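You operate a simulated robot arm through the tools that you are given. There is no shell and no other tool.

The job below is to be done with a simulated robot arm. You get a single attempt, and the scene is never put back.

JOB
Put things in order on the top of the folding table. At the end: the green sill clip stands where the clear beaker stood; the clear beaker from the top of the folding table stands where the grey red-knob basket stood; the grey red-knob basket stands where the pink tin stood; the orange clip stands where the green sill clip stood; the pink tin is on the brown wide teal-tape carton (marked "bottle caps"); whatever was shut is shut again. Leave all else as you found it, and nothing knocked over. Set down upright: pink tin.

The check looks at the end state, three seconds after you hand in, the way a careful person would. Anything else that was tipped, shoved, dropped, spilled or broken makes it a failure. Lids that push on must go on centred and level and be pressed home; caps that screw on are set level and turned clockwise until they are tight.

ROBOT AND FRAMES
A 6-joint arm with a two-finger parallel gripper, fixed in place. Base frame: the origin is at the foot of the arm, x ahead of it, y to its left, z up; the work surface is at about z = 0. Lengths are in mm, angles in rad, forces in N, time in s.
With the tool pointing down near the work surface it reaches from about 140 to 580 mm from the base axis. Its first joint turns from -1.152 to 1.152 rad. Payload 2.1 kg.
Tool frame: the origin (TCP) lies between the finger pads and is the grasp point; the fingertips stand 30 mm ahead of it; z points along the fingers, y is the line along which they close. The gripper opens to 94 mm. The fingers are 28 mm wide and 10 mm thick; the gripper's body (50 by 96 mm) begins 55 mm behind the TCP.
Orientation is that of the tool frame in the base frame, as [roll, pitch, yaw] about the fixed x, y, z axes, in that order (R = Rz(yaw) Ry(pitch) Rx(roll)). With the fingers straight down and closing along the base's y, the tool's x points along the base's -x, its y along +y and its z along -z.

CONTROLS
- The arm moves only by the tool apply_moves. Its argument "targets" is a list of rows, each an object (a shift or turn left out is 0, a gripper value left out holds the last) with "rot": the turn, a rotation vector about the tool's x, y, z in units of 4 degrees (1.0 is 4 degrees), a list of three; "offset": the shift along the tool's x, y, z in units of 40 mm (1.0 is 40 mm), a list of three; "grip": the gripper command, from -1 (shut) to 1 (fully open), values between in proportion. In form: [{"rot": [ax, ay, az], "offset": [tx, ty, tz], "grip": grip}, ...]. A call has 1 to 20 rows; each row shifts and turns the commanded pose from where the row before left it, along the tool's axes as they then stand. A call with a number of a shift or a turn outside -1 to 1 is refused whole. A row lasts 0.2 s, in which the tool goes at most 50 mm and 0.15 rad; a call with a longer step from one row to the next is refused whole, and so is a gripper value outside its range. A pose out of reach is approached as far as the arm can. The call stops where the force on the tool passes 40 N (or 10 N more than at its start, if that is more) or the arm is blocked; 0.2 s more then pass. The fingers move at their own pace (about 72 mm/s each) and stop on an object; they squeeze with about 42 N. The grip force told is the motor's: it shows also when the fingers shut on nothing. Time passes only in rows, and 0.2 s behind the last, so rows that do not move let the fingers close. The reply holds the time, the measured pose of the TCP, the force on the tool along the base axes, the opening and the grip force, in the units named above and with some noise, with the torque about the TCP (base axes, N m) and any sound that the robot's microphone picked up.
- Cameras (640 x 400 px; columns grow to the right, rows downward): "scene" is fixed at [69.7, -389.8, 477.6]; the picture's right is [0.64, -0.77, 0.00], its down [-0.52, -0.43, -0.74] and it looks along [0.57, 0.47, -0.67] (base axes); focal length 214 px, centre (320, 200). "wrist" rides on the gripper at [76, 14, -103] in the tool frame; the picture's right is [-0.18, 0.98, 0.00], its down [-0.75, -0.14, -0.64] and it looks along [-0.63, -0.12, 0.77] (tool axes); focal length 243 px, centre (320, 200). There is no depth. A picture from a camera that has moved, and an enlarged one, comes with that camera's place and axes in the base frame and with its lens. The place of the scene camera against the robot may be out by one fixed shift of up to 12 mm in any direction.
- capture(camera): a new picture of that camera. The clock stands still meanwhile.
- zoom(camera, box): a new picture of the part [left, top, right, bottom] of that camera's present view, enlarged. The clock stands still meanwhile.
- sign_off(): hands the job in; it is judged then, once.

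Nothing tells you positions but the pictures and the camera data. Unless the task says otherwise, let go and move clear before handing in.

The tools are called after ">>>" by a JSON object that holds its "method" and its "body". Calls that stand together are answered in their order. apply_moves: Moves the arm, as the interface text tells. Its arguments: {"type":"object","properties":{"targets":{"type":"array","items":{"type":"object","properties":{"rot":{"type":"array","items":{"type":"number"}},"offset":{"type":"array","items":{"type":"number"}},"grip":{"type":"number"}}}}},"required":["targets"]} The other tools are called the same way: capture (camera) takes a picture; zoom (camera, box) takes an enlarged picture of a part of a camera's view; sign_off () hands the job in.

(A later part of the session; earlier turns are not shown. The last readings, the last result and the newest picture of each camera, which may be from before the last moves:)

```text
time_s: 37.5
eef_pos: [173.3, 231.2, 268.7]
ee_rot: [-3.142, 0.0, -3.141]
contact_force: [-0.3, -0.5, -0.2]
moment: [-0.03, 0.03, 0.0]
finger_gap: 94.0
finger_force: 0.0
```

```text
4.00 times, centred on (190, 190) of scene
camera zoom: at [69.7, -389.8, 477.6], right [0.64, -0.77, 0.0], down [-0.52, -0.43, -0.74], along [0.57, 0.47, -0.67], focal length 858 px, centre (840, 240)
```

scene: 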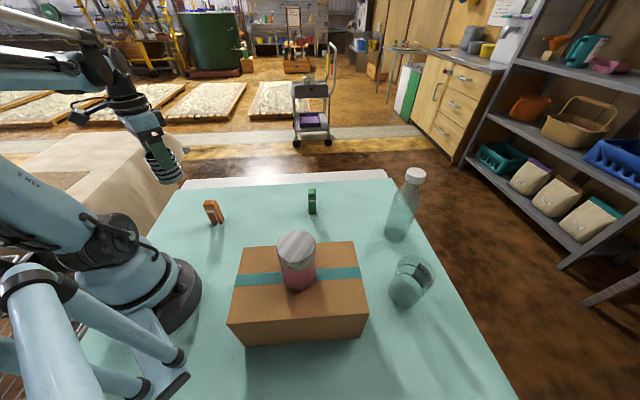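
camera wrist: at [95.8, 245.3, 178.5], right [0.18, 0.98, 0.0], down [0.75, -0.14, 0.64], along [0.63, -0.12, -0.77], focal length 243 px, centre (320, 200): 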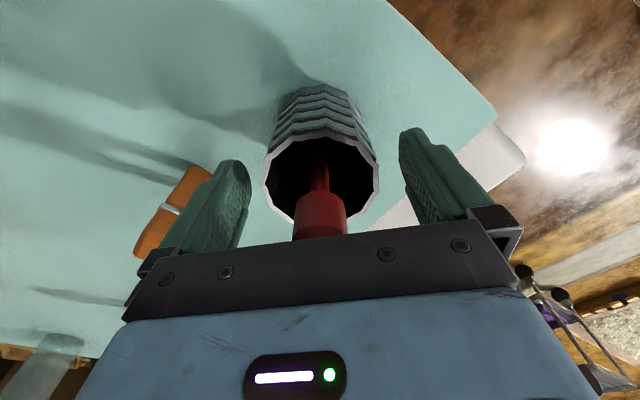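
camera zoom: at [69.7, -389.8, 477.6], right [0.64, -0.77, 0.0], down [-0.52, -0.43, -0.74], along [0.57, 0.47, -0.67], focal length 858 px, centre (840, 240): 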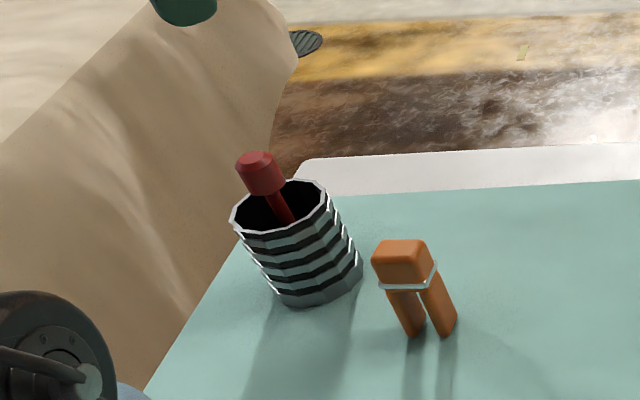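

The basket is upright at the tin's old place. Next is the beaker, so I'll move to a viewpoint above it.

>>> {"method": "apply_moves", "body": {"targets": [{"offset": [-0.22, -0.81, -0.2]}, {"offset": [-0.22, -0.81, -0.2]}, {"offset": [-0.22, -0.81, -0.2]}, {"offset": [-0.22, -0.81, -0.18]}, {"offset": [-0.22, -0.81, 0]}, {"offset": [-0.22, -0.81, 0]}, {"offset": [-0.22, -0.81, 0]}, {"offset": [-0.22, -0.81, 0]}, {"offset": [-0.22, -0.81, 0]}, {"offset": [-0.22, -0.81, 0]}, {"offset": [-0.22, -0.81, 0]}, {"offset": [-0.22, -0.81, 0]}, {"offset": [-0.22, -0.81, 0]}, {"offset": [-0.22, -0.81, 0]}, {"offset": [-0.22, -0.81, 0]}, {"offset": [-0.22, -0.81, 0]}, {"offset": [-0.22, -0.81, 0]}, {"offset": [-0.22, -0.81, 0]}, {"offset": [-0.22, -0.81, 0]}, {}]}}

>>> {"method": "capture", "body": {"camera": "wrist"}}

>>> {"method": "zoom", "body": {"camera": "wrist", "box": [230, 20, 390, 120]}}

```text
time_s: 41.7
eef_pos: [336.2, -378.5, 296.0]
ee_rot: [-3.141, -0.001, -3.141]
contact_force: [-0.1, -0.9, 0.9]
moment: [0.03, 0.02, 0.0]
finger_gap: 94.1
finger_force: 0.0
out of reach, approached as far as the arm can: row 19
```

```text
taken
camera wrist: at [259.4, -365.3, 399.2], right [0.18, 0.98, 0.0], down [0.75, -0.14, 0.64], along [0.63, -0.12, -0.77], focal length 243 px, centre (320, 200)
```

wrist: 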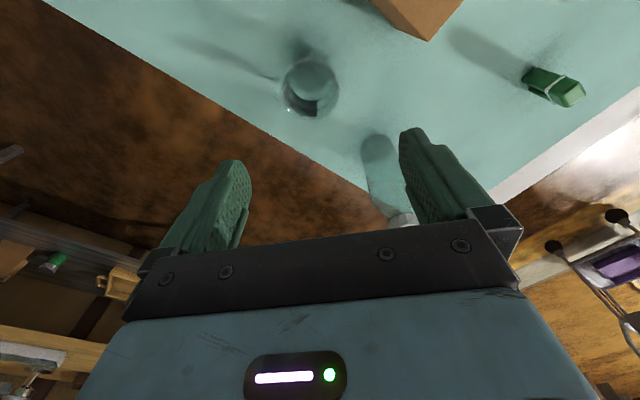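

```text
4.00 times, centred on (310, 70) of wrist
camera zoom: at [259.4, -365.3, 399.2], right [0.18, 0.98, 0.0], down [0.75, -0.14, 0.64], along [0.63, -0.12, -0.77], focal length 970 px, centre (360, 720)
```

zoom: 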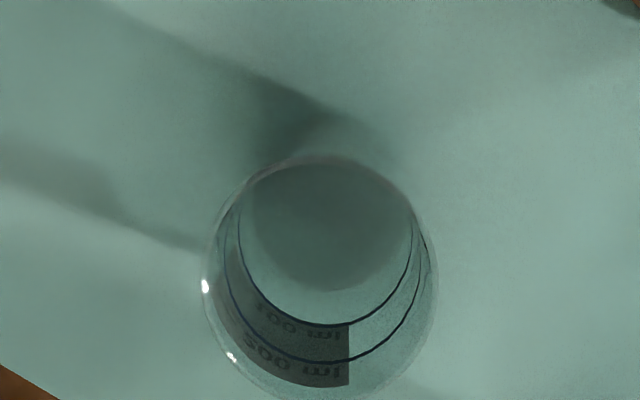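

The beaker's base is near (347.7, -393.8). The arm hit its reach limit at this height, so I'll go lower over the beaker, where the reach is longer.

>>> {"method": "apply_moves", "body": {"targets": [{"offset": [0, 0, 0.8]}, {"offset": [0, 0, 0.9]}, {"offset": [0, 0, 0.9]}, {}]}}

>>> {"method": "capture", "body": {"camera": "wrist"}}

>>> {"method": "zoom", "body": {"camera": "wrist", "box": [230, 60, 390, 180]}}

>>> {"method": "zoom", "body": {"camera": "scene", "box": [360, 220, 480, 320]}}

```text
time_s: 42.7
eef_pos: [335.5, -379.0, 190.5]
ee_rot: [-3.141, -0.001, -3.142]
contact_force: [-0.5, -0.3, 0.0]
moment: [-0.02, 0.01, 0.0]
finger_gap: 94.1
finger_force: 0.2
```

```text
taken
camera wrist: at [258.7, -364.6, 293.4], right [0.18, 0.98, 0.0], down [0.75, -0.14, 0.64], along [0.63, -0.12, -0.77], focal length 243 px, centre (320, 200)
```

wrist: 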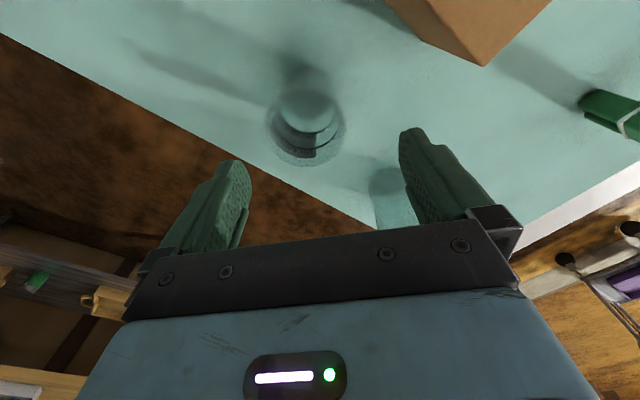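

```text
3.33 times, centred on (310, 120) of wrist
camera zoom: at [258.7, -364.6, 293.4], right [0.18, 0.98, 0.0], down [0.75, -0.14, 0.64], along [0.63, -0.12, -0.77], focal length 809 px, centre (353, 467)
```

zoom: 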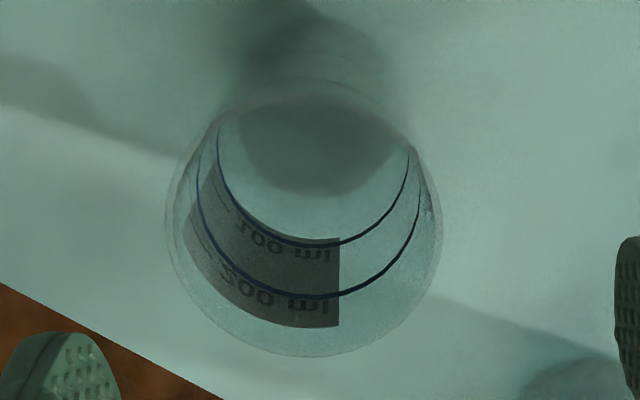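

```text
4.00 times, centred on (420, 270) of scene
camera zoom: at [69.7, -389.7, 477.6], right [0.64, -0.77, 0.0], down [-0.52, -0.43, -0.74], along [0.57, 0.47, -0.67], focal length 858 px, centre (-80, -80)
```

zoom: 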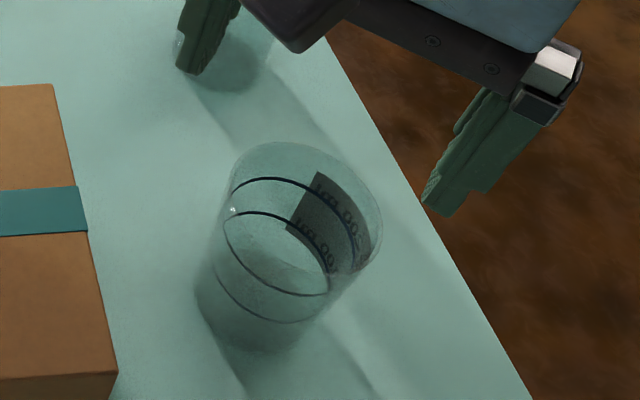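

The beaker is about 69 mm across at the rim, roughly 100 mm tall, and centred near (340, -392). I'll line up above it and take another look.

>>> {"method": "apply_moves", "body": {"targets": [{"offset": [-0.06, -0.17, 0.5]}, {"offset": [-0.06, -0.165, 0.5]}, {}, {}]}}

>>> {"method": "capture", "body": {"camera": "wrist"}}

>>> {"method": "zoom", "body": {"camera": "wrist", "box": [230, 70, 410, 220]}}

>>> {"method": "zoom", "body": {"camera": "scene", "box": [340, 200, 480, 320]}}

```text
time_s: 43.7
eef_pos: [341.4, -394.3, 150.7]
ee_rot: [-3.141, 0.0, 3.14]
contact_force: [0.4, -0.3, 0.3]
moment: [0.04, 0.0, 0.02]
finger_gap: 93.9
finger_force: 0.0
```

```text
taken
camera wrist: at [263.6, -380.2, 253.5], right [0.18, 0.98, 0.0], down [0.75, -0.14, 0.64], along [0.63, -0.12, -0.77], focal length 243 px, centre (320, 200)
```

wrist: 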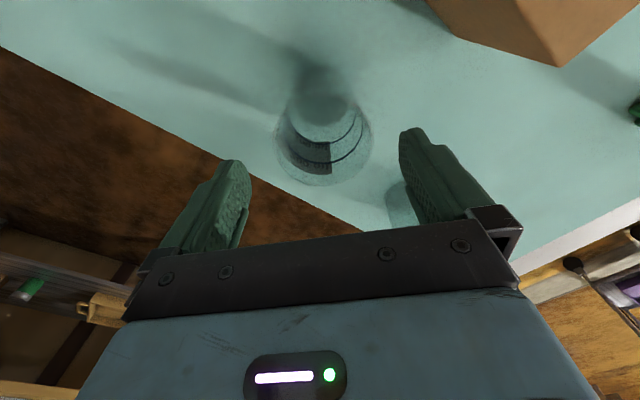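

```text
2.67 times, centred on (320, 145) of wrist
camera zoom: at [263.6, -380.2, 253.5], right [0.18, 0.98, 0.0], down [0.75, -0.14, 0.64], along [0.63, -0.12, -0.77], focal length 647 px, centre (320, 347)
```

zoom: 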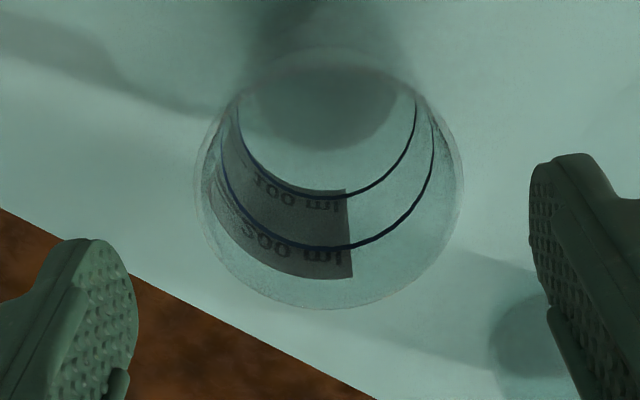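

```text
3.33 times, centred on (410, 260) of scene
camera zoom: at [69.7, -389.8, 477.6], right [0.64, -0.77, 0.0], down [-0.52, -0.43, -0.74], along [0.57, 0.47, -0.67], focal length 715 px, centre (20, 0)
```

zoom: 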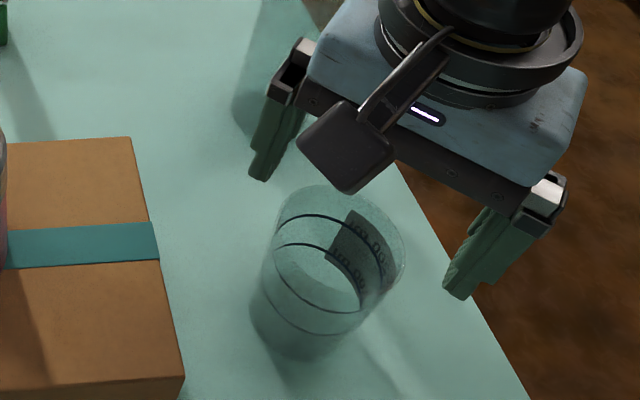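

The beaker centre is about (341, -392) and the gripper is within 2 mm of it. I'll correct that and descend around it.

>>> {"method": "apply_moves", "body": {"targets": [{"offset": [-0.01, 0.055, 0.6]}, {"offset": [0, 0, 0.7]}, {"offset": [0, 0, 0.6]}, {"offset": [0, 0, 0.3]}, {}, {}]}}

>>> {"method": "capture", "body": {"camera": "wrist"}}

>>> {"method": "zoom", "body": {"camera": "scene", "box": [340, 200, 480, 320]}}

```text
time_s: 45.1
eef_pos: [341.7, -392.2, 63.5]
ee_rot: [-3.141, 0.0, -3.141]
contact_force: [0.1, -0.5, 0.4]
moment: [0.05, -0.03, 0.02]
finger_gap: 94.0
finger_force: 0.1
```

```text
taken
camera wrist: at [264.8, -378.4, 165.9], right [0.18, 0.98, 0.0], down [0.75, -0.14, 0.64], along [0.63, -0.12, -0.77], focal length 243 px, centre (320, 200)
```

wrist: 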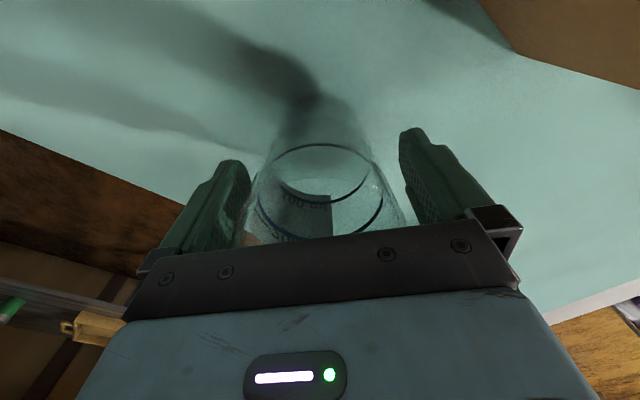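

```text
3.33 times, centred on (410, 260) of scene
camera zoom: at [69.7, -389.8, 477.6], right [0.64, -0.77, 0.0], down [-0.52, -0.43, -0.74], along [0.57, 0.47, -0.67], focal length 715 px, centre (20, 0)
```

zoom: 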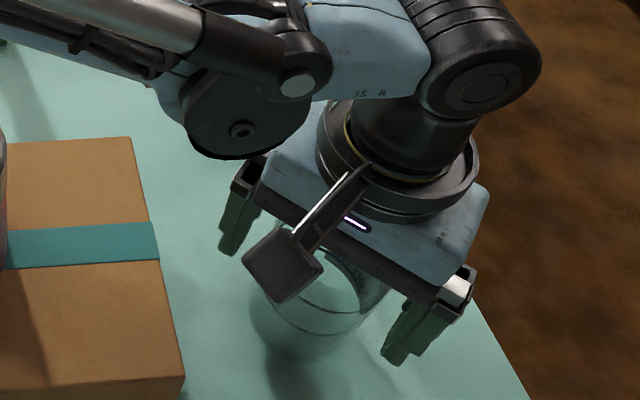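

The fingers are around the beaker with clearance on both sides. Before closing I'll check the full scene to be sure the forearm is clear of the tin.

>>> {"method": "capture", "body": {"camera": "scene"}}

```text
taken
```

scene: 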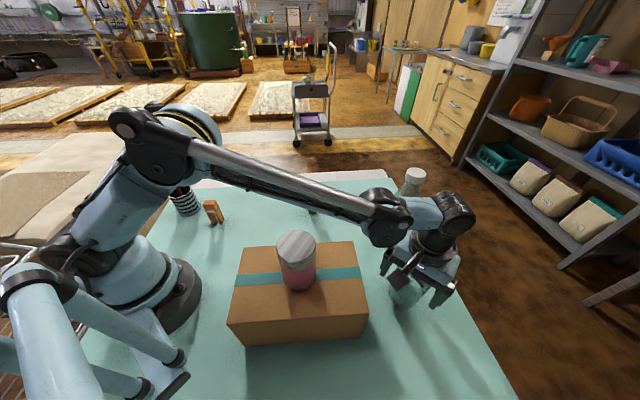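

The forearm passes about 95 mm above the tin, so it is clear. I'll close on the beaker and do a slow test lift.

>>> {"method": "apply_moves", "body": {"targets": [{"grip": -1}, {"grip": -1}, {"grip": -1}, {"grip": -1}, {"grip": -1}]}}

>>> {"method": "capture", "body": {"camera": "wrist"}}

```text
time_s: 46.3
eef_pos: [342.2, -392.2, 62.9]
ee_rot: [-3.141, 0.001, 3.141]
contact_force: [-0.3, 0.4, 0.2]
moment: [0.0, -0.02, -0.03]
finger_gap: 69.2
finger_force: 42.2
```

```text
taken
camera wrist: at [264.8, -378.4, 166.0], right [0.18, 0.98, 0.0], down [0.75, -0.14, 0.64], along [0.63, -0.12, -0.77], focal length 243 px, centre (320, 200)
```

wrist: 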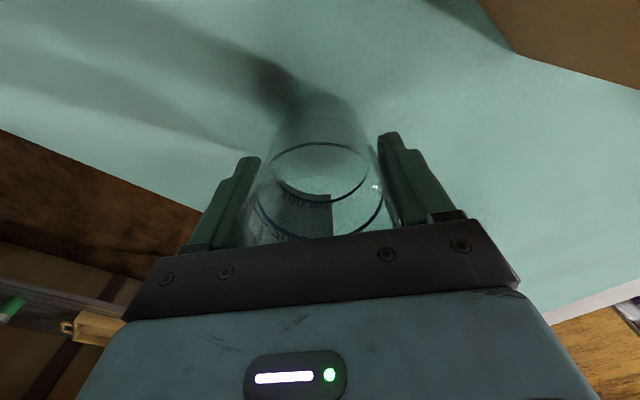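

The grip is at 69.2 mm. I'll now lift slowly.

>>> {"method": "apply_moves", "body": {"targets": [{"offset": [0, 0, -0.05]}, {"offset": [0, 0, -0.05]}, {"offset": [0, 0, -0.1]}, {"offset": [0, 0, -0.1]}, {"offset": [0, 0, -0.1]}, {}]}}

>>> {"method": "capture", "body": {"camera": "wrist"}}

>>> {"method": "zoom", "body": {"camera": "scene", "box": [340, 200, 480, 320]}}

```text
time_s: 47.7
eef_pos: [340.7, -391.9, 78.7]
ee_rot: [-3.141, 0.001, -3.141]
contact_force: [0.1, 0.1, -1.3]
moment: [0.0, 0.01, 0.0]
finger_gap: 69.1
finger_force: 42.2
```

```text
taken
camera wrist: at [264.1, -377.0, 181.6], right [0.18, 0.98, 0.0], down [0.75, -0.14, 0.64], along [0.63, -0.12, -0.77], focal length 243 px, centre (320, 200)
```

wrist: 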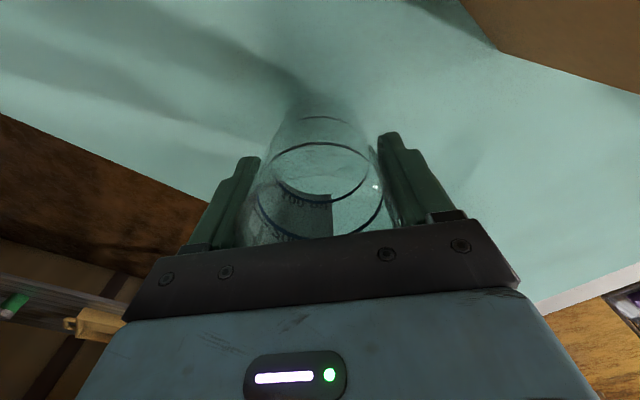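

```text
3.33 times, centred on (410, 260) of scene
camera zoom: at [69.7, -389.8, 477.6], right [0.64, -0.77, 0.0], down [-0.52, -0.43, -0.74], along [0.57, 0.47, -0.67], focal length 715 px, centre (20, 0)
```

zoom: 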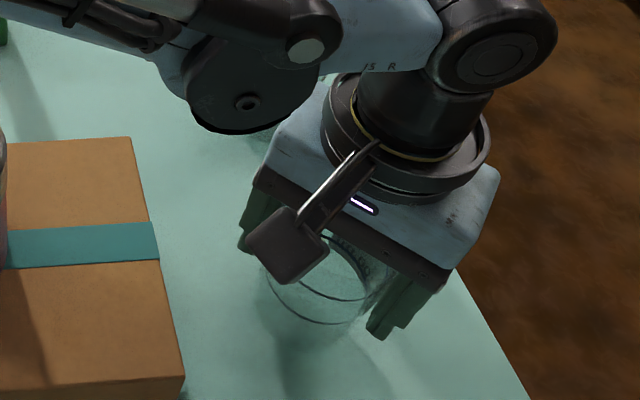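

The beaker is holding with no slip. I'll lift it to about z=165, clear of neighbours, then move along a line that keeps about 30 mm from the bottle.

>>> {"method": "apply_moves", "body": {"targets": [{"offset": [0, 0, -0.1]}, {"offset": [0, 0, -0.2]}, {"offset": [0, 0, -0.3]}, {"offset": [0, 0, -0.3]}, {"offset": [0, 0, -0.3]}, {"offset": [0, 0, -0.3]}, {"offset": [0, 0, -0.3]}, {"offset": [0, 0, -0.2]}, {"offset": [0, 0, -0.1]}, {}]}}

>>> {"method": "capture", "body": {"camera": "wrist"}}

>>> {"method": "capture", "body": {"camera": "scene"}}

```text
time_s: 49.9
eef_pos: [341.9, -390.3, 162.7]
ee_rot: [3.141, -0.001, 3.141]
contact_force: [-0.5, -0.6, -0.4]
moment: [0.01, -0.01, 0.02]
finger_gap: 69.3
finger_force: 42.4
```

```text
taken
camera wrist: at [264.0, -376.9, 265.2], right [0.18, 0.98, 0.0], down [0.75, -0.14, 0.64], along [0.63, -0.12, -0.77], focal length 243 px, centre (320, 200)
```

wrist: 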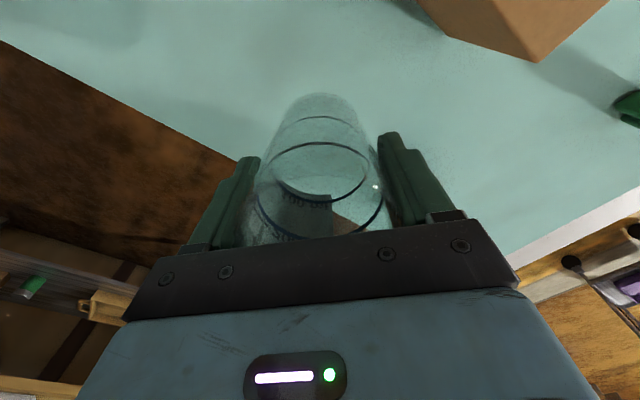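

```text
taken
```

scene: 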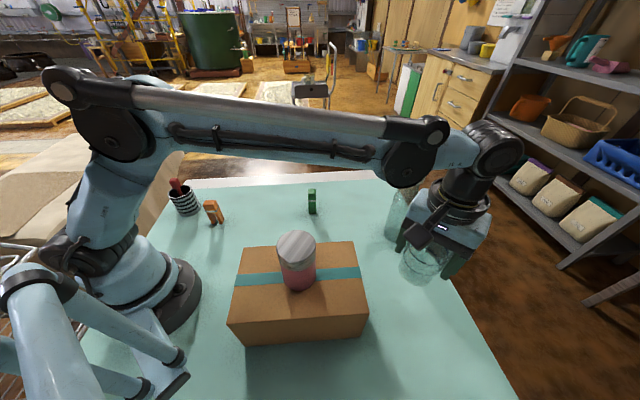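

The beaker is steady. I'll move it to the basket's old place at about (438.3, -180.3).

>>> {"method": "apply_moves", "body": {"targets": [{"offset": [-0.083, 0.18, 0]}, {"offset": [-0.166, 0.359, 0]}, {"offset": [-0.276, 0.599, 0]}, {"offset": [-0.276, 0.599, 0]}, {"offset": [-0.276, 0.599, 0]}, {"offset": [-0.276, 0.599, 0]}, {"offset": [-0.276, 0.599, 0]}, {"offset": [-0.276, 0.599, 0]}, {"offset": [-0.276, 0.599, 0]}, {"offset": [-0.166, 0.359, 0]}, {"offset": [-0.083, 0.18, 0]}, {}, {}]}}

>>> {"method": "capture", "body": {"camera": "wrist"}}

>>> {"method": "capture", "body": {"camera": "scene"}}

```text
time_s: 52.7
eef_pos: [437.3, -178.3, 161.8]
ee_rot: [3.141, 0.0, -3.142]
contact_force: [-0.4, -0.1, 0.1]
moment: [-0.03, 0.02, -0.02]
finger_gap: 69.4
finger_force: 42.2
```

```text
taken
camera wrist: at [360.8, -164.9, 264.3], right [0.18, 0.98, 0.0], down [0.75, -0.14, 0.64], along [0.63, -0.12, -0.77], focal length 243 px, centre (320, 200)
```

wrist: 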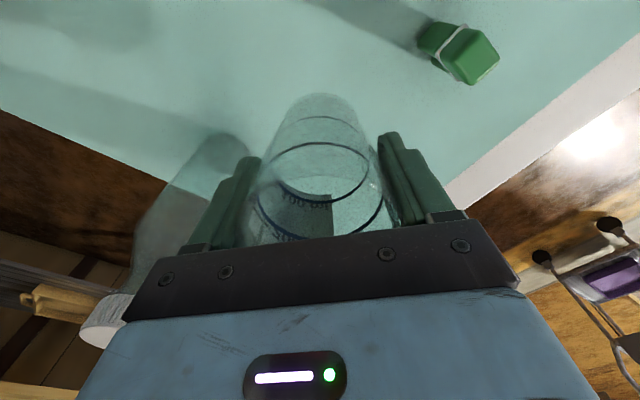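

```text
taken
```

scene: 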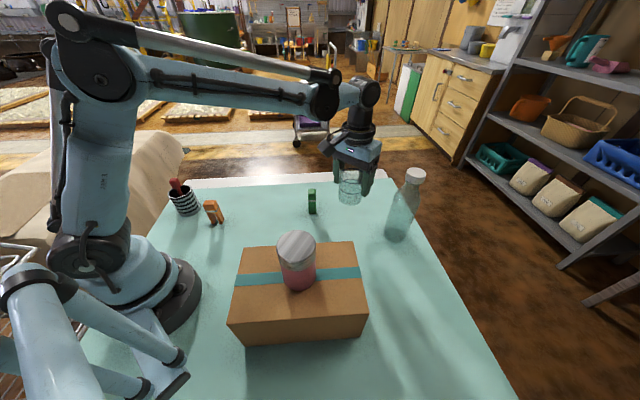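

The beaker is over the basket's old place, about 2 mm off. I'll correct that and lower it.

>>> {"method": "apply_moves", "body": {"targets": [{"offset": [-0.035, -0.05, 0.3]}, {"offset": [0, 0, 0.6]}, {"offset": [0, 0, 0.6]}, {"offset": [0, 0, 0.45]}, {"offset": [0, 0, 0.2]}, {"offset": [0, 0, 0.1]}, {}, {}]}}

>>> {"method": "capture", "body": {"camera": "wrist"}}

>>> {"method": "zoom", "body": {"camera": "scene", "box": [290, 150, 410, 250]}}

```text
time_s: 54.5
eef_pos: [438.5, -181.5, 72.4]
ee_rot: [-3.141, 0.0, -3.141]
contact_force: [0.5, 0.0, -0.8]
moment: [0.0, -0.02, -0.01]
finger_gap: 69.1
finger_force: 41.6
```

```text
taken
camera wrist: at [361.9, -167.0, 175.0], right [0.18, 0.98, 0.0], down [0.75, -0.14, 0.64], along [0.63, -0.12, -0.77], focal length 243 px, centre (320, 200)
```

wrist: 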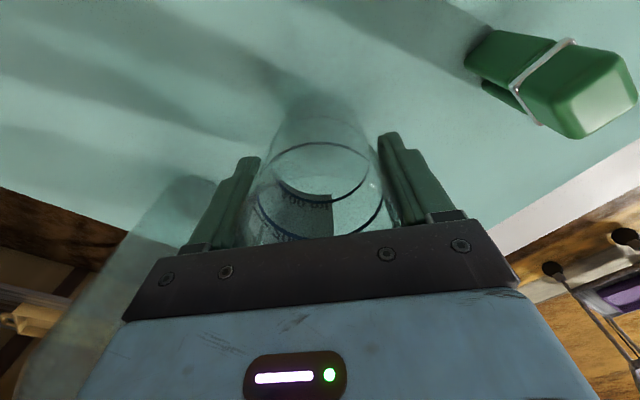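

```text
4.00 times, centred on (350, 200) of scene
camera zoom: at [69.7, -389.8, 477.6], right [0.64, -0.77, 0.0], down [-0.52, -0.43, -0.74], along [0.57, 0.47, -0.67], focal length 858 px, centre (200, 200)
```

zoom: 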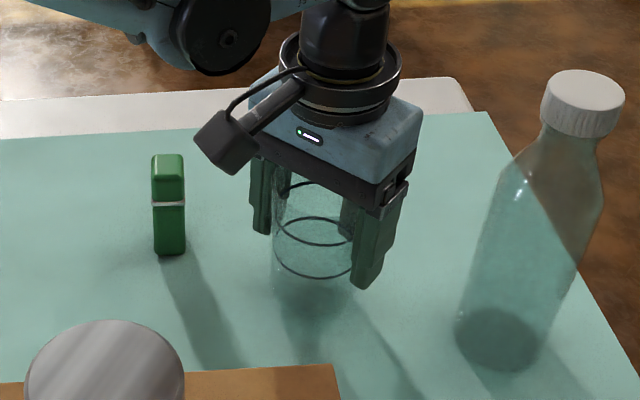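

The position is good at about (438.2, -181.2). I'll creep down the last 9 mm or so while watching the force.

>>> {"method": "apply_moves", "body": {"targets": [{"offset": [0, 0, 0.06]}, {"offset": [0, 0, 0.06]}, {"offset": [0, 0, 0.04]}, {}]}}

>>> {"method": "apply_moves", "body": {"targets": [{"offset": [0, 0, 0.025]}, {"offset": [0, 0, 0.015]}, {}]}}

```text
time_s: 55.5
eef_pos: [439.5, -181.9, 64.9]
ee_rot: [3.141, 0.0, -3.141]
contact_force: [-0.3, -0.3, 0.1]
moment: [0.01, -0.01, 0.01]
finger_gap: 69.4
finger_force: 41.7
```

```text
time_s: 56.3
eef_pos: [438.5, -181.9, 64.6]
ee_rot: [-3.141, 0.0, -3.141]
contact_force: [0.1, 0.2, -1.0]
moment: [-0.02, 0.02, 0.02]
finger_gap: 69.0
finger_force: 41.7
```

>>> {"method": "apply_moves", "body": {"targets": [{"offset": [0, 0, 0.02]}, {}]}}

>>> {"method": "apply_moves", "body": {"targets": [{"offset": [0, 0, 0.015]}, {}]}}

```text
time_s: 56.9
eef_pos: [440.1, -181.1, 62.1]
ee_rot: [3.141, 0.001, 3.141]
contact_force: [-0.1, 0.5, -0.7]
moment: [-0.01, 0.01, 0.0]
finger_gap: 69.2
finger_force: 42.4
```

```text
time_s: 57.5
eef_pos: [438.5, -180.5, 63.4]
ee_rot: [-3.14, -0.001, -3.141]
contact_force: [-0.1, 0.2, 0.1]
moment: [-0.01, -0.01, -0.01]
finger_gap: 69.2
finger_force: 41.9
```

No contact yet, so I'll go down another half millimetre at a time.

>>> {"method": "apply_moves", "body": {"targets": [{"offset": [0, 0, 0.015]}, {}]}}

>>> {"method": "apply_moves", "body": {"targets": [{"offset": [0, 0, 0.015]}, {}]}}

```text
time_s: 58.1
eef_pos: [438.9, -182.0, 62.7]
ee_rot: [3.141, 0.0, 3.14]
contact_force: [2.2, 0.2, 15.2]
moment: [-0.03, -0.06, -0.01]
finger_gap: 69.0
finger_force: 42.0
```

```text
time_s: 58.7
eef_pos: [439.0, -182.6, 62.2]
ee_rot: [3.14, 0.0, -3.141]
contact_force: [2.2, 1.0, 24.8]
moment: [0.0, -0.05, -0.05]
finger_gap: 69.2
finger_force: 42.1
```

The beaker has touched down. I'll back off slightly, open, and check it.

>>> {"method": "apply_moves", "body": {"targets": [{"offset": [0, 0, -0.025]}, {}, {"grip": 0.6}, {"grip": 0.75}, {"grip": 1}, {"grip": 1}, {"grip": 1}]}}

>>> {"method": "capture", "body": {"camera": "wrist"}}

>>> {"method": "zoom", "body": {"camera": "scene", "box": [290, 150, 410, 250]}}

```text
time_s: 60.3
eef_pos: [439.0, -181.8, 63.4]
ee_rot: [3.141, -0.002, -3.14]
contact_force: [0.0, -0.2, 0.3]
moment: [-0.01, -0.03, -0.03]
finger_gap: 94.3
finger_force: 0.1
```

```text
taken
camera wrist: at [362.1, -167.4, 166.1], right [0.18, 0.98, 0.0], down [0.75, -0.14, 0.64], along [0.63, -0.12, -0.77], focal length 243 px, centre (320, 200)
```

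wrist: 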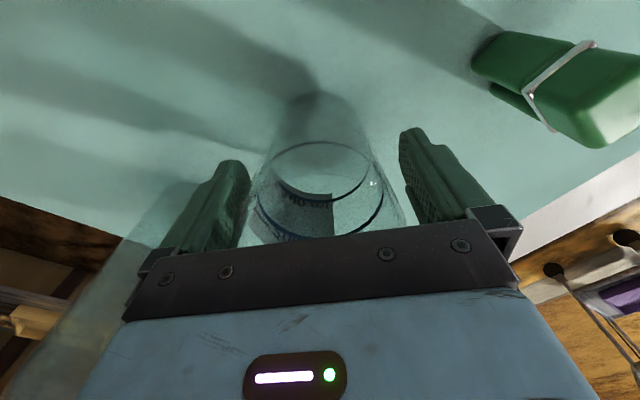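

```text
4.00 times, centred on (350, 200) of scene
camera zoom: at [69.7, -389.8, 477.6], right [0.64, -0.77, 0.0], down [-0.52, -0.43, -0.74], along [0.57, 0.47, -0.67], focal length 858 px, centre (200, 200)
```

zoom: 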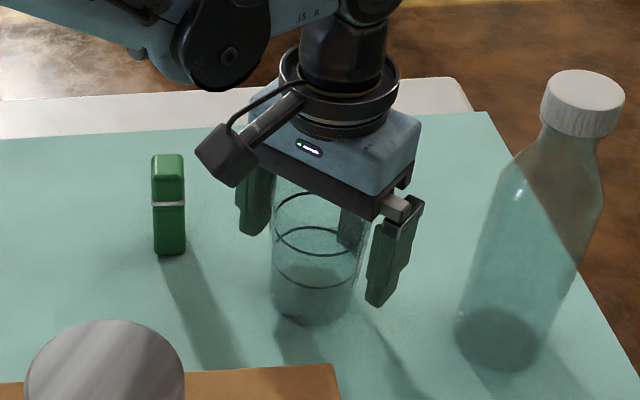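

The beaker stands free at the basket's old place. I'll rise straight up and move over to view the green clip.

>>> {"method": "apply_moves", "body": {"targets": [{"offset": [0, 0, -0.3]}, {"offset": [0, 0, -0.8]}, {"offset": [0, 0, -1]}, {"offset": [0, 0, -1]}, {"offset": [0, 0, -0.9]}, {"offset": [0.3, 0.7, 0]}, {"offset": [0.3, 0.9, 0]}, {"offset": [0.3, 0.9, 0]}, {"offset": [0, 0.3, 0]}, {}, {}]}}

>>> {"method": "capture", "body": {"camera": "wrist"}}

>>> {"method": "zoom", "body": {"camera": "wrist", "box": [240, 40, 400, 150]}}

>>> {"method": "capture", "body": {"camera": "scene"}}

```text
time_s: 62.7
eef_pos: [403.1, -70.3, 224.4]
ee_rot: [-3.141, 0.001, -3.14]
contact_force: [0.7, -1.8, 0.4]
moment: [-0.04, 0.0, 0.03]
finger_gap: 94.0
finger_force: 0.1
```

```text
taken
camera wrist: at [325.5, -55.7, 325.9], right [0.18, 0.98, 0.0], down [0.75, -0.14, 0.64], along [0.63, -0.12, -0.77], focal length 243 px, centre (320, 200)
```

wrist: 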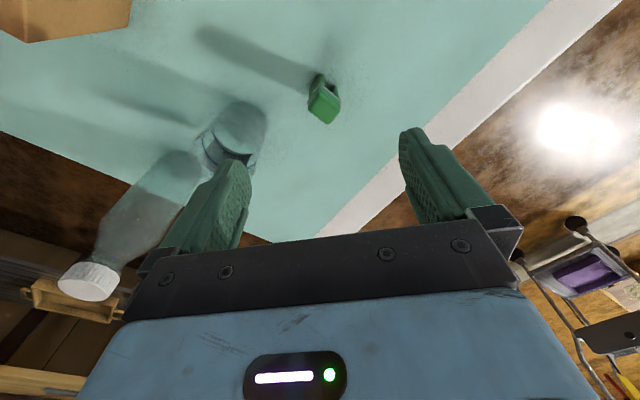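

```text
3.64 times, centred on (320, 95) of wrist
camera zoom: at [325.5, -55.7, 325.9], right [0.18, 0.98, 0.0], down [0.75, -0.14, 0.64], along [0.63, -0.12, -0.77], focal length 882 px, centre (320, 582)
```

zoom: 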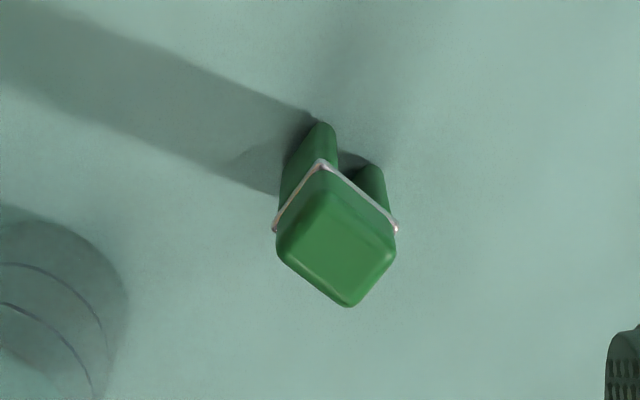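

```text
taken
```

scene: 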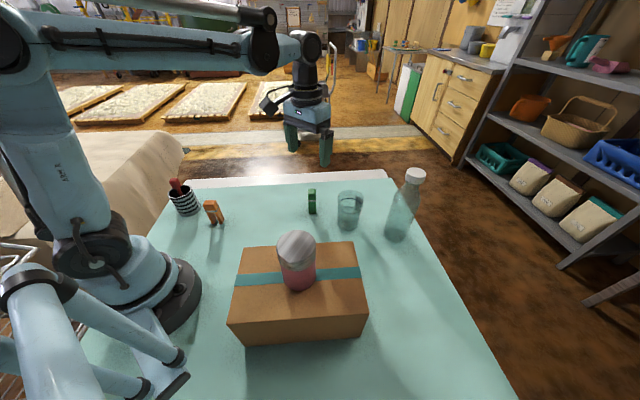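

The green clip stands near (411, -67) and is about 80 mm tall. Its head is about 19 mm by 26 mm, with the legs spread along roughly 41 degrees. I'll turn the gripper so the fingers close across the 19 mm faces.

>>> {"method": "apply_moves", "body": {"targets": [{"rot": [0, 0, -0.932]}, {"rot": [0, 0, -0.932]}, {"rot": [0, 0, -0.932]}, {"rot": [0, 0, -0.932]}, {"rot": [0, 0, -0.932]}, {"rot": [0, 0, -0.932]}, {"rot": [0, 0, -0.932]}, {"rot": [0, 0, -0.932]}, {"rot": [0, 0, -0.932]}, {"rot": [0, 0, -0.932]}, {"rot": [0, 0, -0.932]}, {}]}}

>>> {"method": "capture", "body": {"camera": "wrist"}}

>>> {"method": "zoom", "body": {"camera": "wrist", "box": [240, 40, 400, 150]}}

```text
time_s: 65.3
eef_pos: [402.8, -69.6, 222.9]
ee_rot: [-3.141, -0.001, -2.423]
contact_force: [-0.1, -0.4, 0.6]
moment: [-0.03, -0.04, 0.0]
finger_gap: 93.9
finger_force: 0.0
```

```text
taken
camera wrist: at [335.8, -109.3, 325.6], right [-0.51, 0.86, 0.0], down [0.66, 0.39, 0.64], along [0.55, 0.33, -0.77], focal length 243 px, centre (320, 200)
```

wrist: 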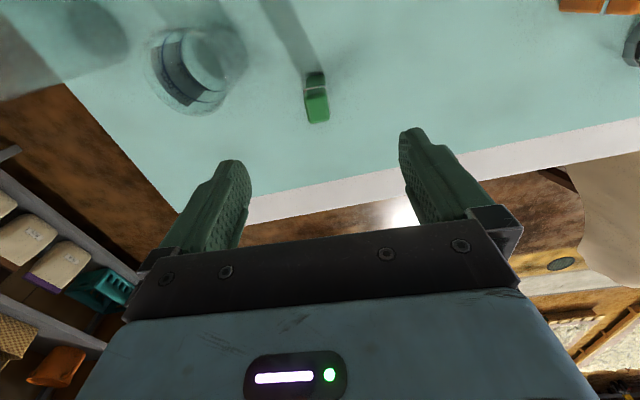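

```text
3.64 times, centred on (320, 95) of wrist
camera zoom: at [335.8, -109.3, 325.6], right [-0.51, 0.86, 0.0], down [0.66, 0.39, 0.64], along [0.55, 0.33, -0.77], focal length 882 px, centre (320, 582)
```

zoom: 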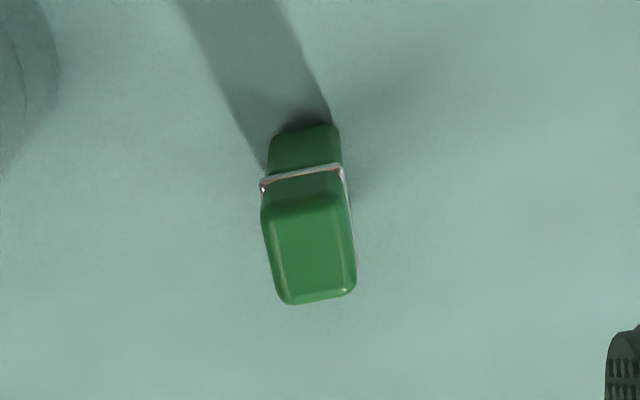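

The fingers now align with the clip's faces. I'll centre over it, descend to about z=130 and look once more.

>>> {"method": "apply_moves", "body": {"targets": [{"offset": [-0.12, -0.06, 0.7]}, {"offset": [-0.115, -0.06, 0.8]}, {"offset": [0, 0, 0.8]}, {}, {}]}}

>>> {"method": "capture", "body": {"camera": "wrist"}}

>>> {"method": "zoom", "body": {"camera": "wrist", "box": [240, 90, 400, 200]}}

>>> {"method": "zoom", "body": {"camera": "scene", "box": [260, 120, 380, 220]}}

```text
time_s: 66.5
eef_pos: [414.0, -67.4, 130.4]
ee_rot: [-3.141, -0.001, -2.427]
contact_force: [-0.4, -0.5, 0.3]
moment: [0.0, 0.0, 0.01]
finger_gap: 93.8
finger_force: 0.0
```

```text
taken
camera wrist: at [346.0, -105.7, 233.5], right [-0.51, 0.86, 0.0], down [0.66, 0.39, 0.64], along [0.55, 0.33, -0.77], focal length 243 px, centre (320, 200)
```

wrist: 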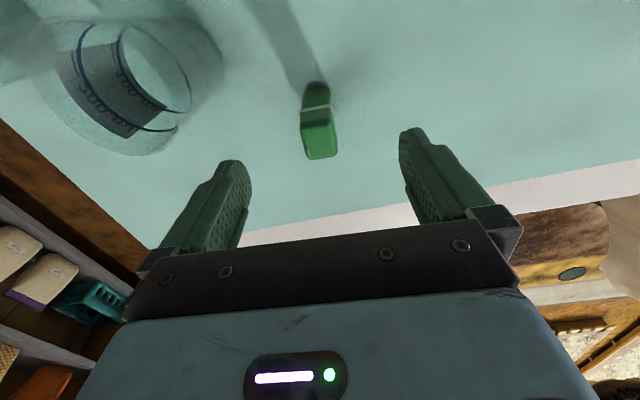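

```text
3.64 times, centred on (320, 145) of wrist
camera zoom: at [346.0, -105.7, 233.5], right [-0.51, 0.86, 0.0], down [0.66, 0.39, 0.64], along [0.55, 0.33, -0.77], focal length 882 px, centre (320, 400)
```

zoom: 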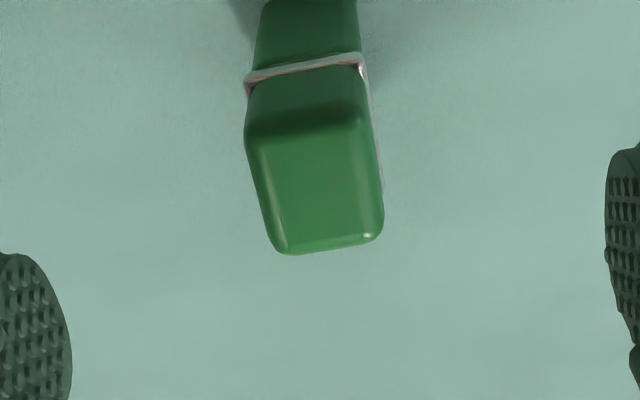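

```text
4.00 times, centred on (320, 170) of scene
camera zoom: at [69.7, -389.8, 477.6], right [0.64, -0.77, 0.0], down [-0.52, -0.43, -0.74], along [0.57, 0.47, -0.67], focal length 858 px, centre (320, 320)
```

zoom: 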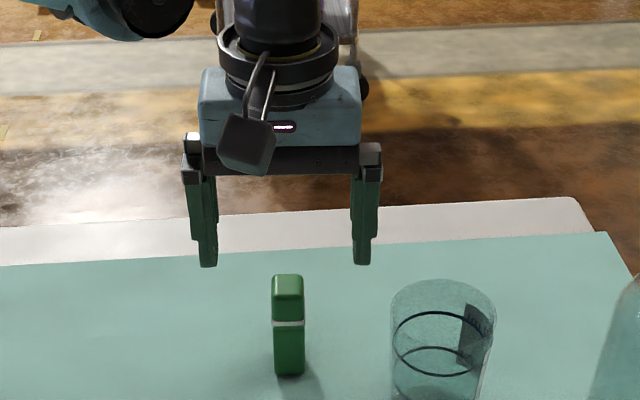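

The clip's head is centred under the TCP at about (412.7, -66.7), and its wire is at z of about 50. I'll grip above the wire at TCP z of about 84.

>>> {"method": "apply_moves", "body": {"targets": [{"offset": [0, 0, 0.5]}, {"offset": [0, 0, 0.45]}, {"offset": [0, 0, 0.2]}, {}, {}]}}

>>> {"method": "capture", "body": {"camera": "wrist"}}

>>> {"method": "zoom", "body": {"camera": "scene", "box": [260, 140, 380, 240]}}

```text
time_s: 67.7
eef_pos: [414.2, -65.7, 83.9]
ee_rot: [-3.141, 0.001, -2.427]
contact_force: [-0.4, 0.5, -0.3]
moment: [0.01, 0.0, -0.01]
finger_gap: 93.8
finger_force: 0.0
```

```text
taken
camera wrist: at [345.5, -105.5, 187.4], right [-0.51, 0.86, 0.0], down [0.66, 0.39, 0.64], along [0.55, 0.33, -0.77], focal length 243 px, centre (320, 200)
```

wrist: 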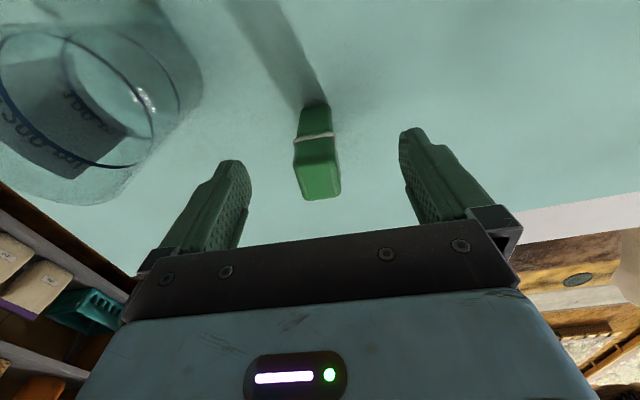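

```text
4.00 times, centred on (320, 190) of scene
camera zoom: at [69.7, -389.8, 477.6], right [0.64, -0.77, 0.0], down [-0.52, -0.43, -0.74], along [0.57, 0.47, -0.67], focal length 858 px, centre (320, 240)
```

zoom: 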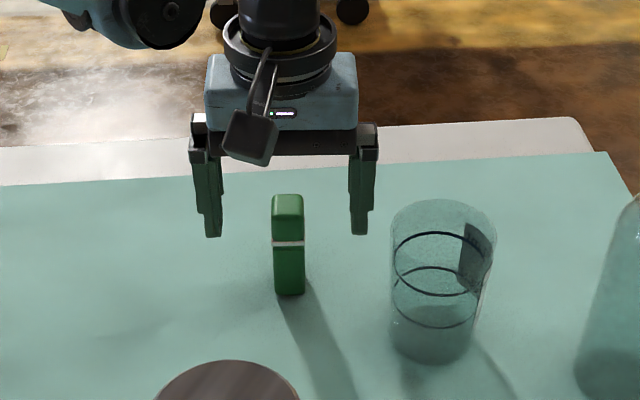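

The fingers are either side of the clip's head. I'll close on it.

>>> {"method": "apply_moves", "body": {"targets": [{"grip": -0.2}, {"grip": -0.4}, {"grip": -1}, {"grip": -1}, {"grip": -1}, {"grip": -1}, {}]}}

>>> {"method": "capture", "body": {"camera": "wrist"}}

>>> {"method": "zoom", "body": {"camera": "scene", "box": [260, 140, 380, 240]}}

```text
time_s: 69.3
eef_pos: [413.7, -66.5, 84.7]
ee_rot: [-3.141, -0.001, -2.426]
contact_force: [1.2, -1.8, 11.4]
moment: [-0.12, -0.1, -0.01]
finger_gap: 22.3
finger_force: 42.0
```

```text
taken
camera wrist: at [345.6, -105.6, 187.6], right [-0.51, 0.86, 0.0], down [0.66, 0.39, 0.64], along [0.55, 0.33, -0.77], focal length 243 px, centre (320, 200)
```

wrist: 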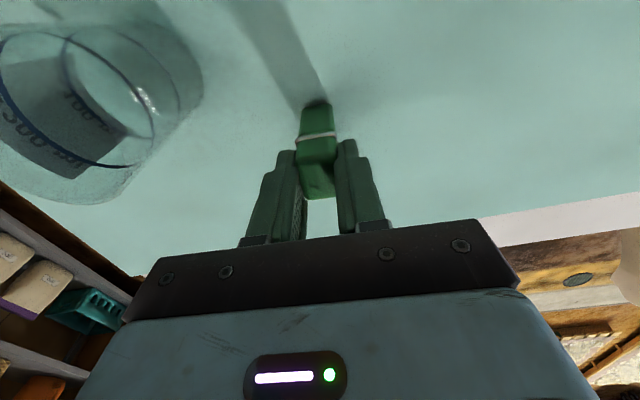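

```text
4.00 times, centred on (320, 190) of scene
camera zoom: at [69.7, -389.7, 477.6], right [0.64, -0.77, 0.0], down [-0.52, -0.43, -0.74], along [0.57, 0.47, -0.67], focal length 858 px, centre (320, 240)
```

zoom: 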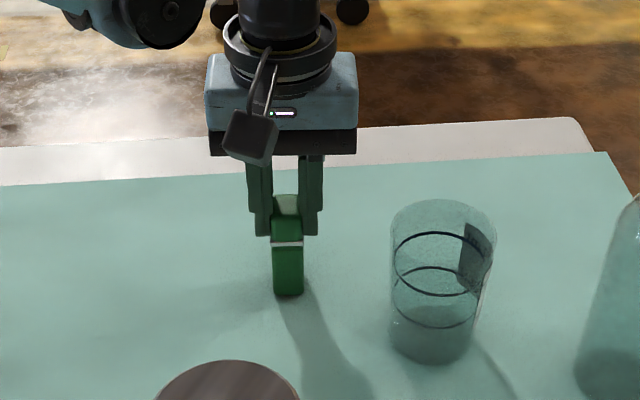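

The clip is gripped at 22.3 mm with a little downward push on the table. I'll lift it slowly and check.

>>> {"method": "apply_moves", "body": {"targets": [{"offset": [0, 0, -0.03]}, {"offset": [0, 0, -0.05]}, {"offset": [0, 0, -0.1]}, {"offset": [0, 0, -0.1]}, {"offset": [0, 0, -0.1]}, {}]}}

>>> {"method": "capture", "body": {"camera": "wrist"}}

>>> {"method": "zoom", "body": {"camera": "scene", "box": [260, 140, 380, 240]}}

```text
time_s: 70.7
eef_pos: [414.1, -65.5, 100.1]
ee_rot: [-3.141, -0.001, -2.428]
contact_force: [-0.4, -1.2, -0.5]
moment: [0.02, -0.02, 0.0]
finger_gap: 22.1
finger_force: 42.1
```

```text
taken
camera wrist: at [345.6, -105.8, 202.9], right [-0.51, 0.86, 0.0], down [0.66, 0.39, 0.64], along [0.55, 0.33, -0.77], focal length 243 px, centre (320, 200)
```

wrist: 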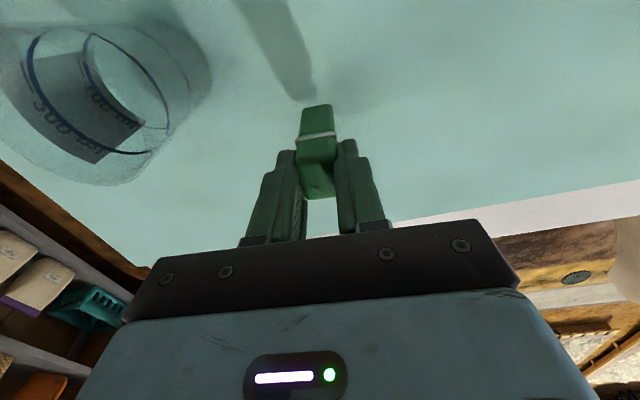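

```text
4.00 times, centred on (320, 190) of scene
camera zoom: at [69.7, -389.8, 477.6], right [0.64, -0.77, 0.0], down [-0.52, -0.43, -0.74], along [0.57, 0.47, -0.67], focal length 858 px, centre (320, 240)
```

zoom: 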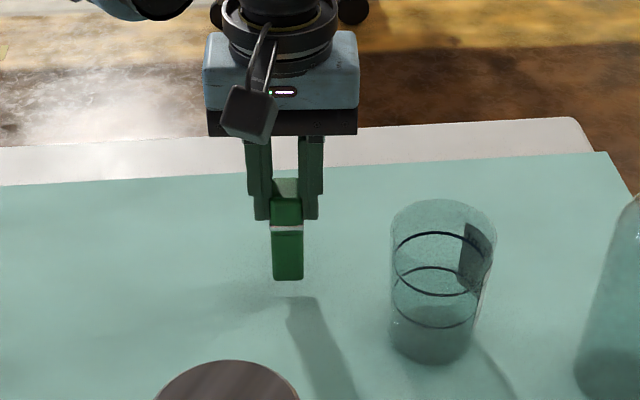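

The green clip is lifted cleanly and hangs upright. I'll raise it above the beaker's height and then carry it towards the beaker's old place.

>>> {"method": "apply_moves", "body": {"targets": [{"offset": [0, 0, -0.1]}, {"offset": [0, 0, -0.2]}, {"offset": [0, 0, -0.3]}, {"offset": [0, 0, -0.4]}, {"offset": [0, 0, -0.4]}, {"offset": [0, 0, -0.4]}, {"offset": [0, 0, -0.4]}, {"offset": [0, 0, -0.2]}, {"offset": [0, 0, -0.1]}, {}]}}

>>> {"method": "apply_moves", "body": {"targets": [{"offset": [0.186, -0.138, 0]}, {"offset": [0.373, -0.277, 0]}, {"offset": [0.621, -0.461, 0]}, {"offset": [0.621, -0.461, 0]}, {"offset": [0.621, -0.461, 0]}, {"offset": [0.621, -0.461, 0]}, {"offset": [0.621, -0.461, 0]}, {"offset": [0.621, -0.461, 0]}, {"offset": [0.621, -0.461, 0]}, {"offset": [0.621, -0.461, 0]}, {"offset": [0.621, -0.461, 0]}, {"offset": [0.373, -0.277, 0]}, {"offset": [0.186, -0.138, 0]}, {}, {}]}}

>>> {"method": "capture", "body": {"camera": "wrist"}}

>>> {"method": "capture", "body": {"camera": "scene"}}

```text
time_s: 72.9
eef_pos: [412.9, -67.6, 199.3]
ee_rot: [3.14, 0.0, -2.427]
contact_force: [-1.1, -0.2, -0.6]
moment: [-0.01, -0.01, 0.03]
finger_gap: 22.5
finger_force: 41.8
```

```text
time_s: 76.1
eef_pos: [343.0, -392.5, 202.2]
ee_rot: [3.141, 0.0, -2.425]
contact_force: [-0.1, -0.4, -0.2]
moment: [0.0, -0.02, 0.01]
finger_gap: 22.4
finger_force: 42.5
```

```text
taken
camera wrist: at [274.4, -432.4, 304.7], right [-0.51, 0.86, 0.0], down [0.66, 0.39, 0.64], along [0.55, 0.33, -0.77], focal length 243 px, centre (320, 200)
```

wrist: 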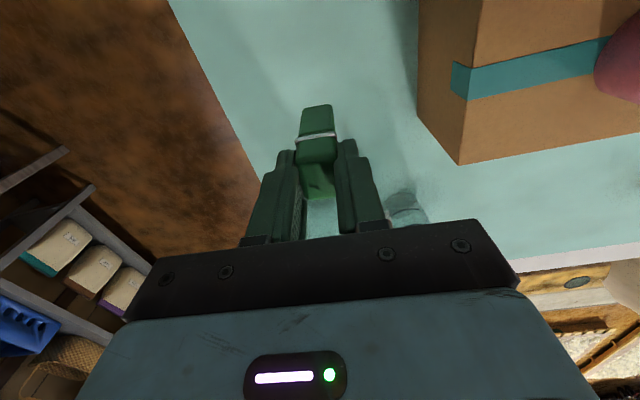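

```text
taken
```

scene: 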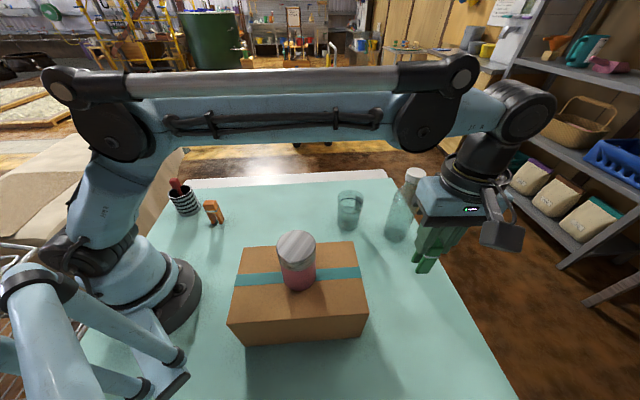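

The clip is over the beaker's old place within about 1 mm. I'll lower it.

>>> {"method": "apply_moves", "body": {"targets": [{"offset": [0, 0.01, 0.3]}, {"offset": [0, 0, 0.5]}, {"offset": [0, 0, 0.6]}, {"offset": [0, 0, 0.6]}, {"offset": [0, 0, 0.4]}, {"offset": [0, 0, 0.22]}, {"offset": [0, 0, 0.1]}, {}, {}]}}

>>> {"method": "capture", "body": {"camera": "wrist"}}

>>> {"method": "zoom", "body": {"camera": "scene", "box": [340, 200, 480, 320]}}

```text
time_s: 78.1
eef_pos: [341.4, -392.4, 91.1]
ee_rot: [-3.142, 0.001, -2.426]
contact_force: [0.3, -0.2, -1.1]
moment: [0.01, 0.03, 0.01]
finger_gap: 22.5
finger_force: 41.7
```

```text
taken
camera wrist: at [273.6, -432.0, 193.5], right [-0.51, 0.86, 0.0], down [0.66, 0.39, 0.64], along [0.55, 0.33, -0.77], focal length 243 px, centre (320, 200)
```

wrist: 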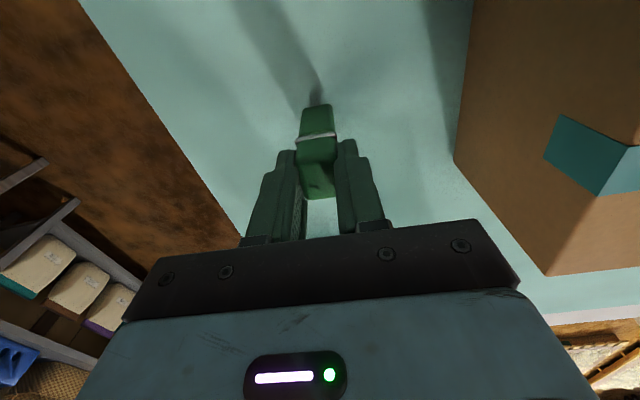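

```text
3.33 times, centred on (410, 260) of scene
camera zoom: at [69.7, -389.8, 477.6], right [0.64, -0.77, 0.0], down [-0.52, -0.43, -0.74], along [0.57, 0.47, -0.67], focal length 715 px, centre (20, 0)
```

zoom: 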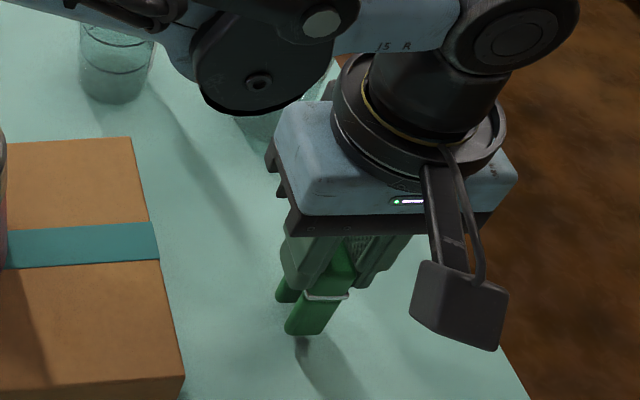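

The position is right. I'll creep down to contact.

>>> {"method": "apply_moves", "body": {"targets": [{"offset": [-0.01, 0, 0.05]}, {"offset": [0, 0, 0.04]}, {"offset": [0, 0, 0.03]}, {}]}}

>>> {"method": "apply_moves", "body": {"targets": [{"offset": [0, 0, 0.015]}, {}]}}

>>> {"method": "apply_moves", "body": {"targets": [{"offset": [0, 0, 0.015]}, {}]}}

```text
time_s: 79.1
eef_pos: [342.3, -390.8, 86.2]
ee_rot: [-3.141, 0.0, -2.426]
contact_force: [-0.9, -0.3, 0.0]
moment: [0.0, 0.01, 0.01]
finger_gap: 22.4
finger_force: 41.9
```

```text
time_s: 79.7
eef_pos: [341.8, -392.8, 85.5]
ee_rot: [-3.14, 0.001, -2.425]
contact_force: [-0.7, 0.3, -0.1]
moment: [-0.04, 0.03, 0.0]
finger_gap: 22.3
finger_force: 41.8
```

```text
time_s: 80.3
eef_pos: [343.1, -391.7, 85.1]
ee_rot: [3.141, -0.001, -2.426]
contact_force: [-1.0, 1.3, 8.4]
moment: [0.02, 0.03, -0.01]
finger_gap: 22.6
finger_force: 42.0
```

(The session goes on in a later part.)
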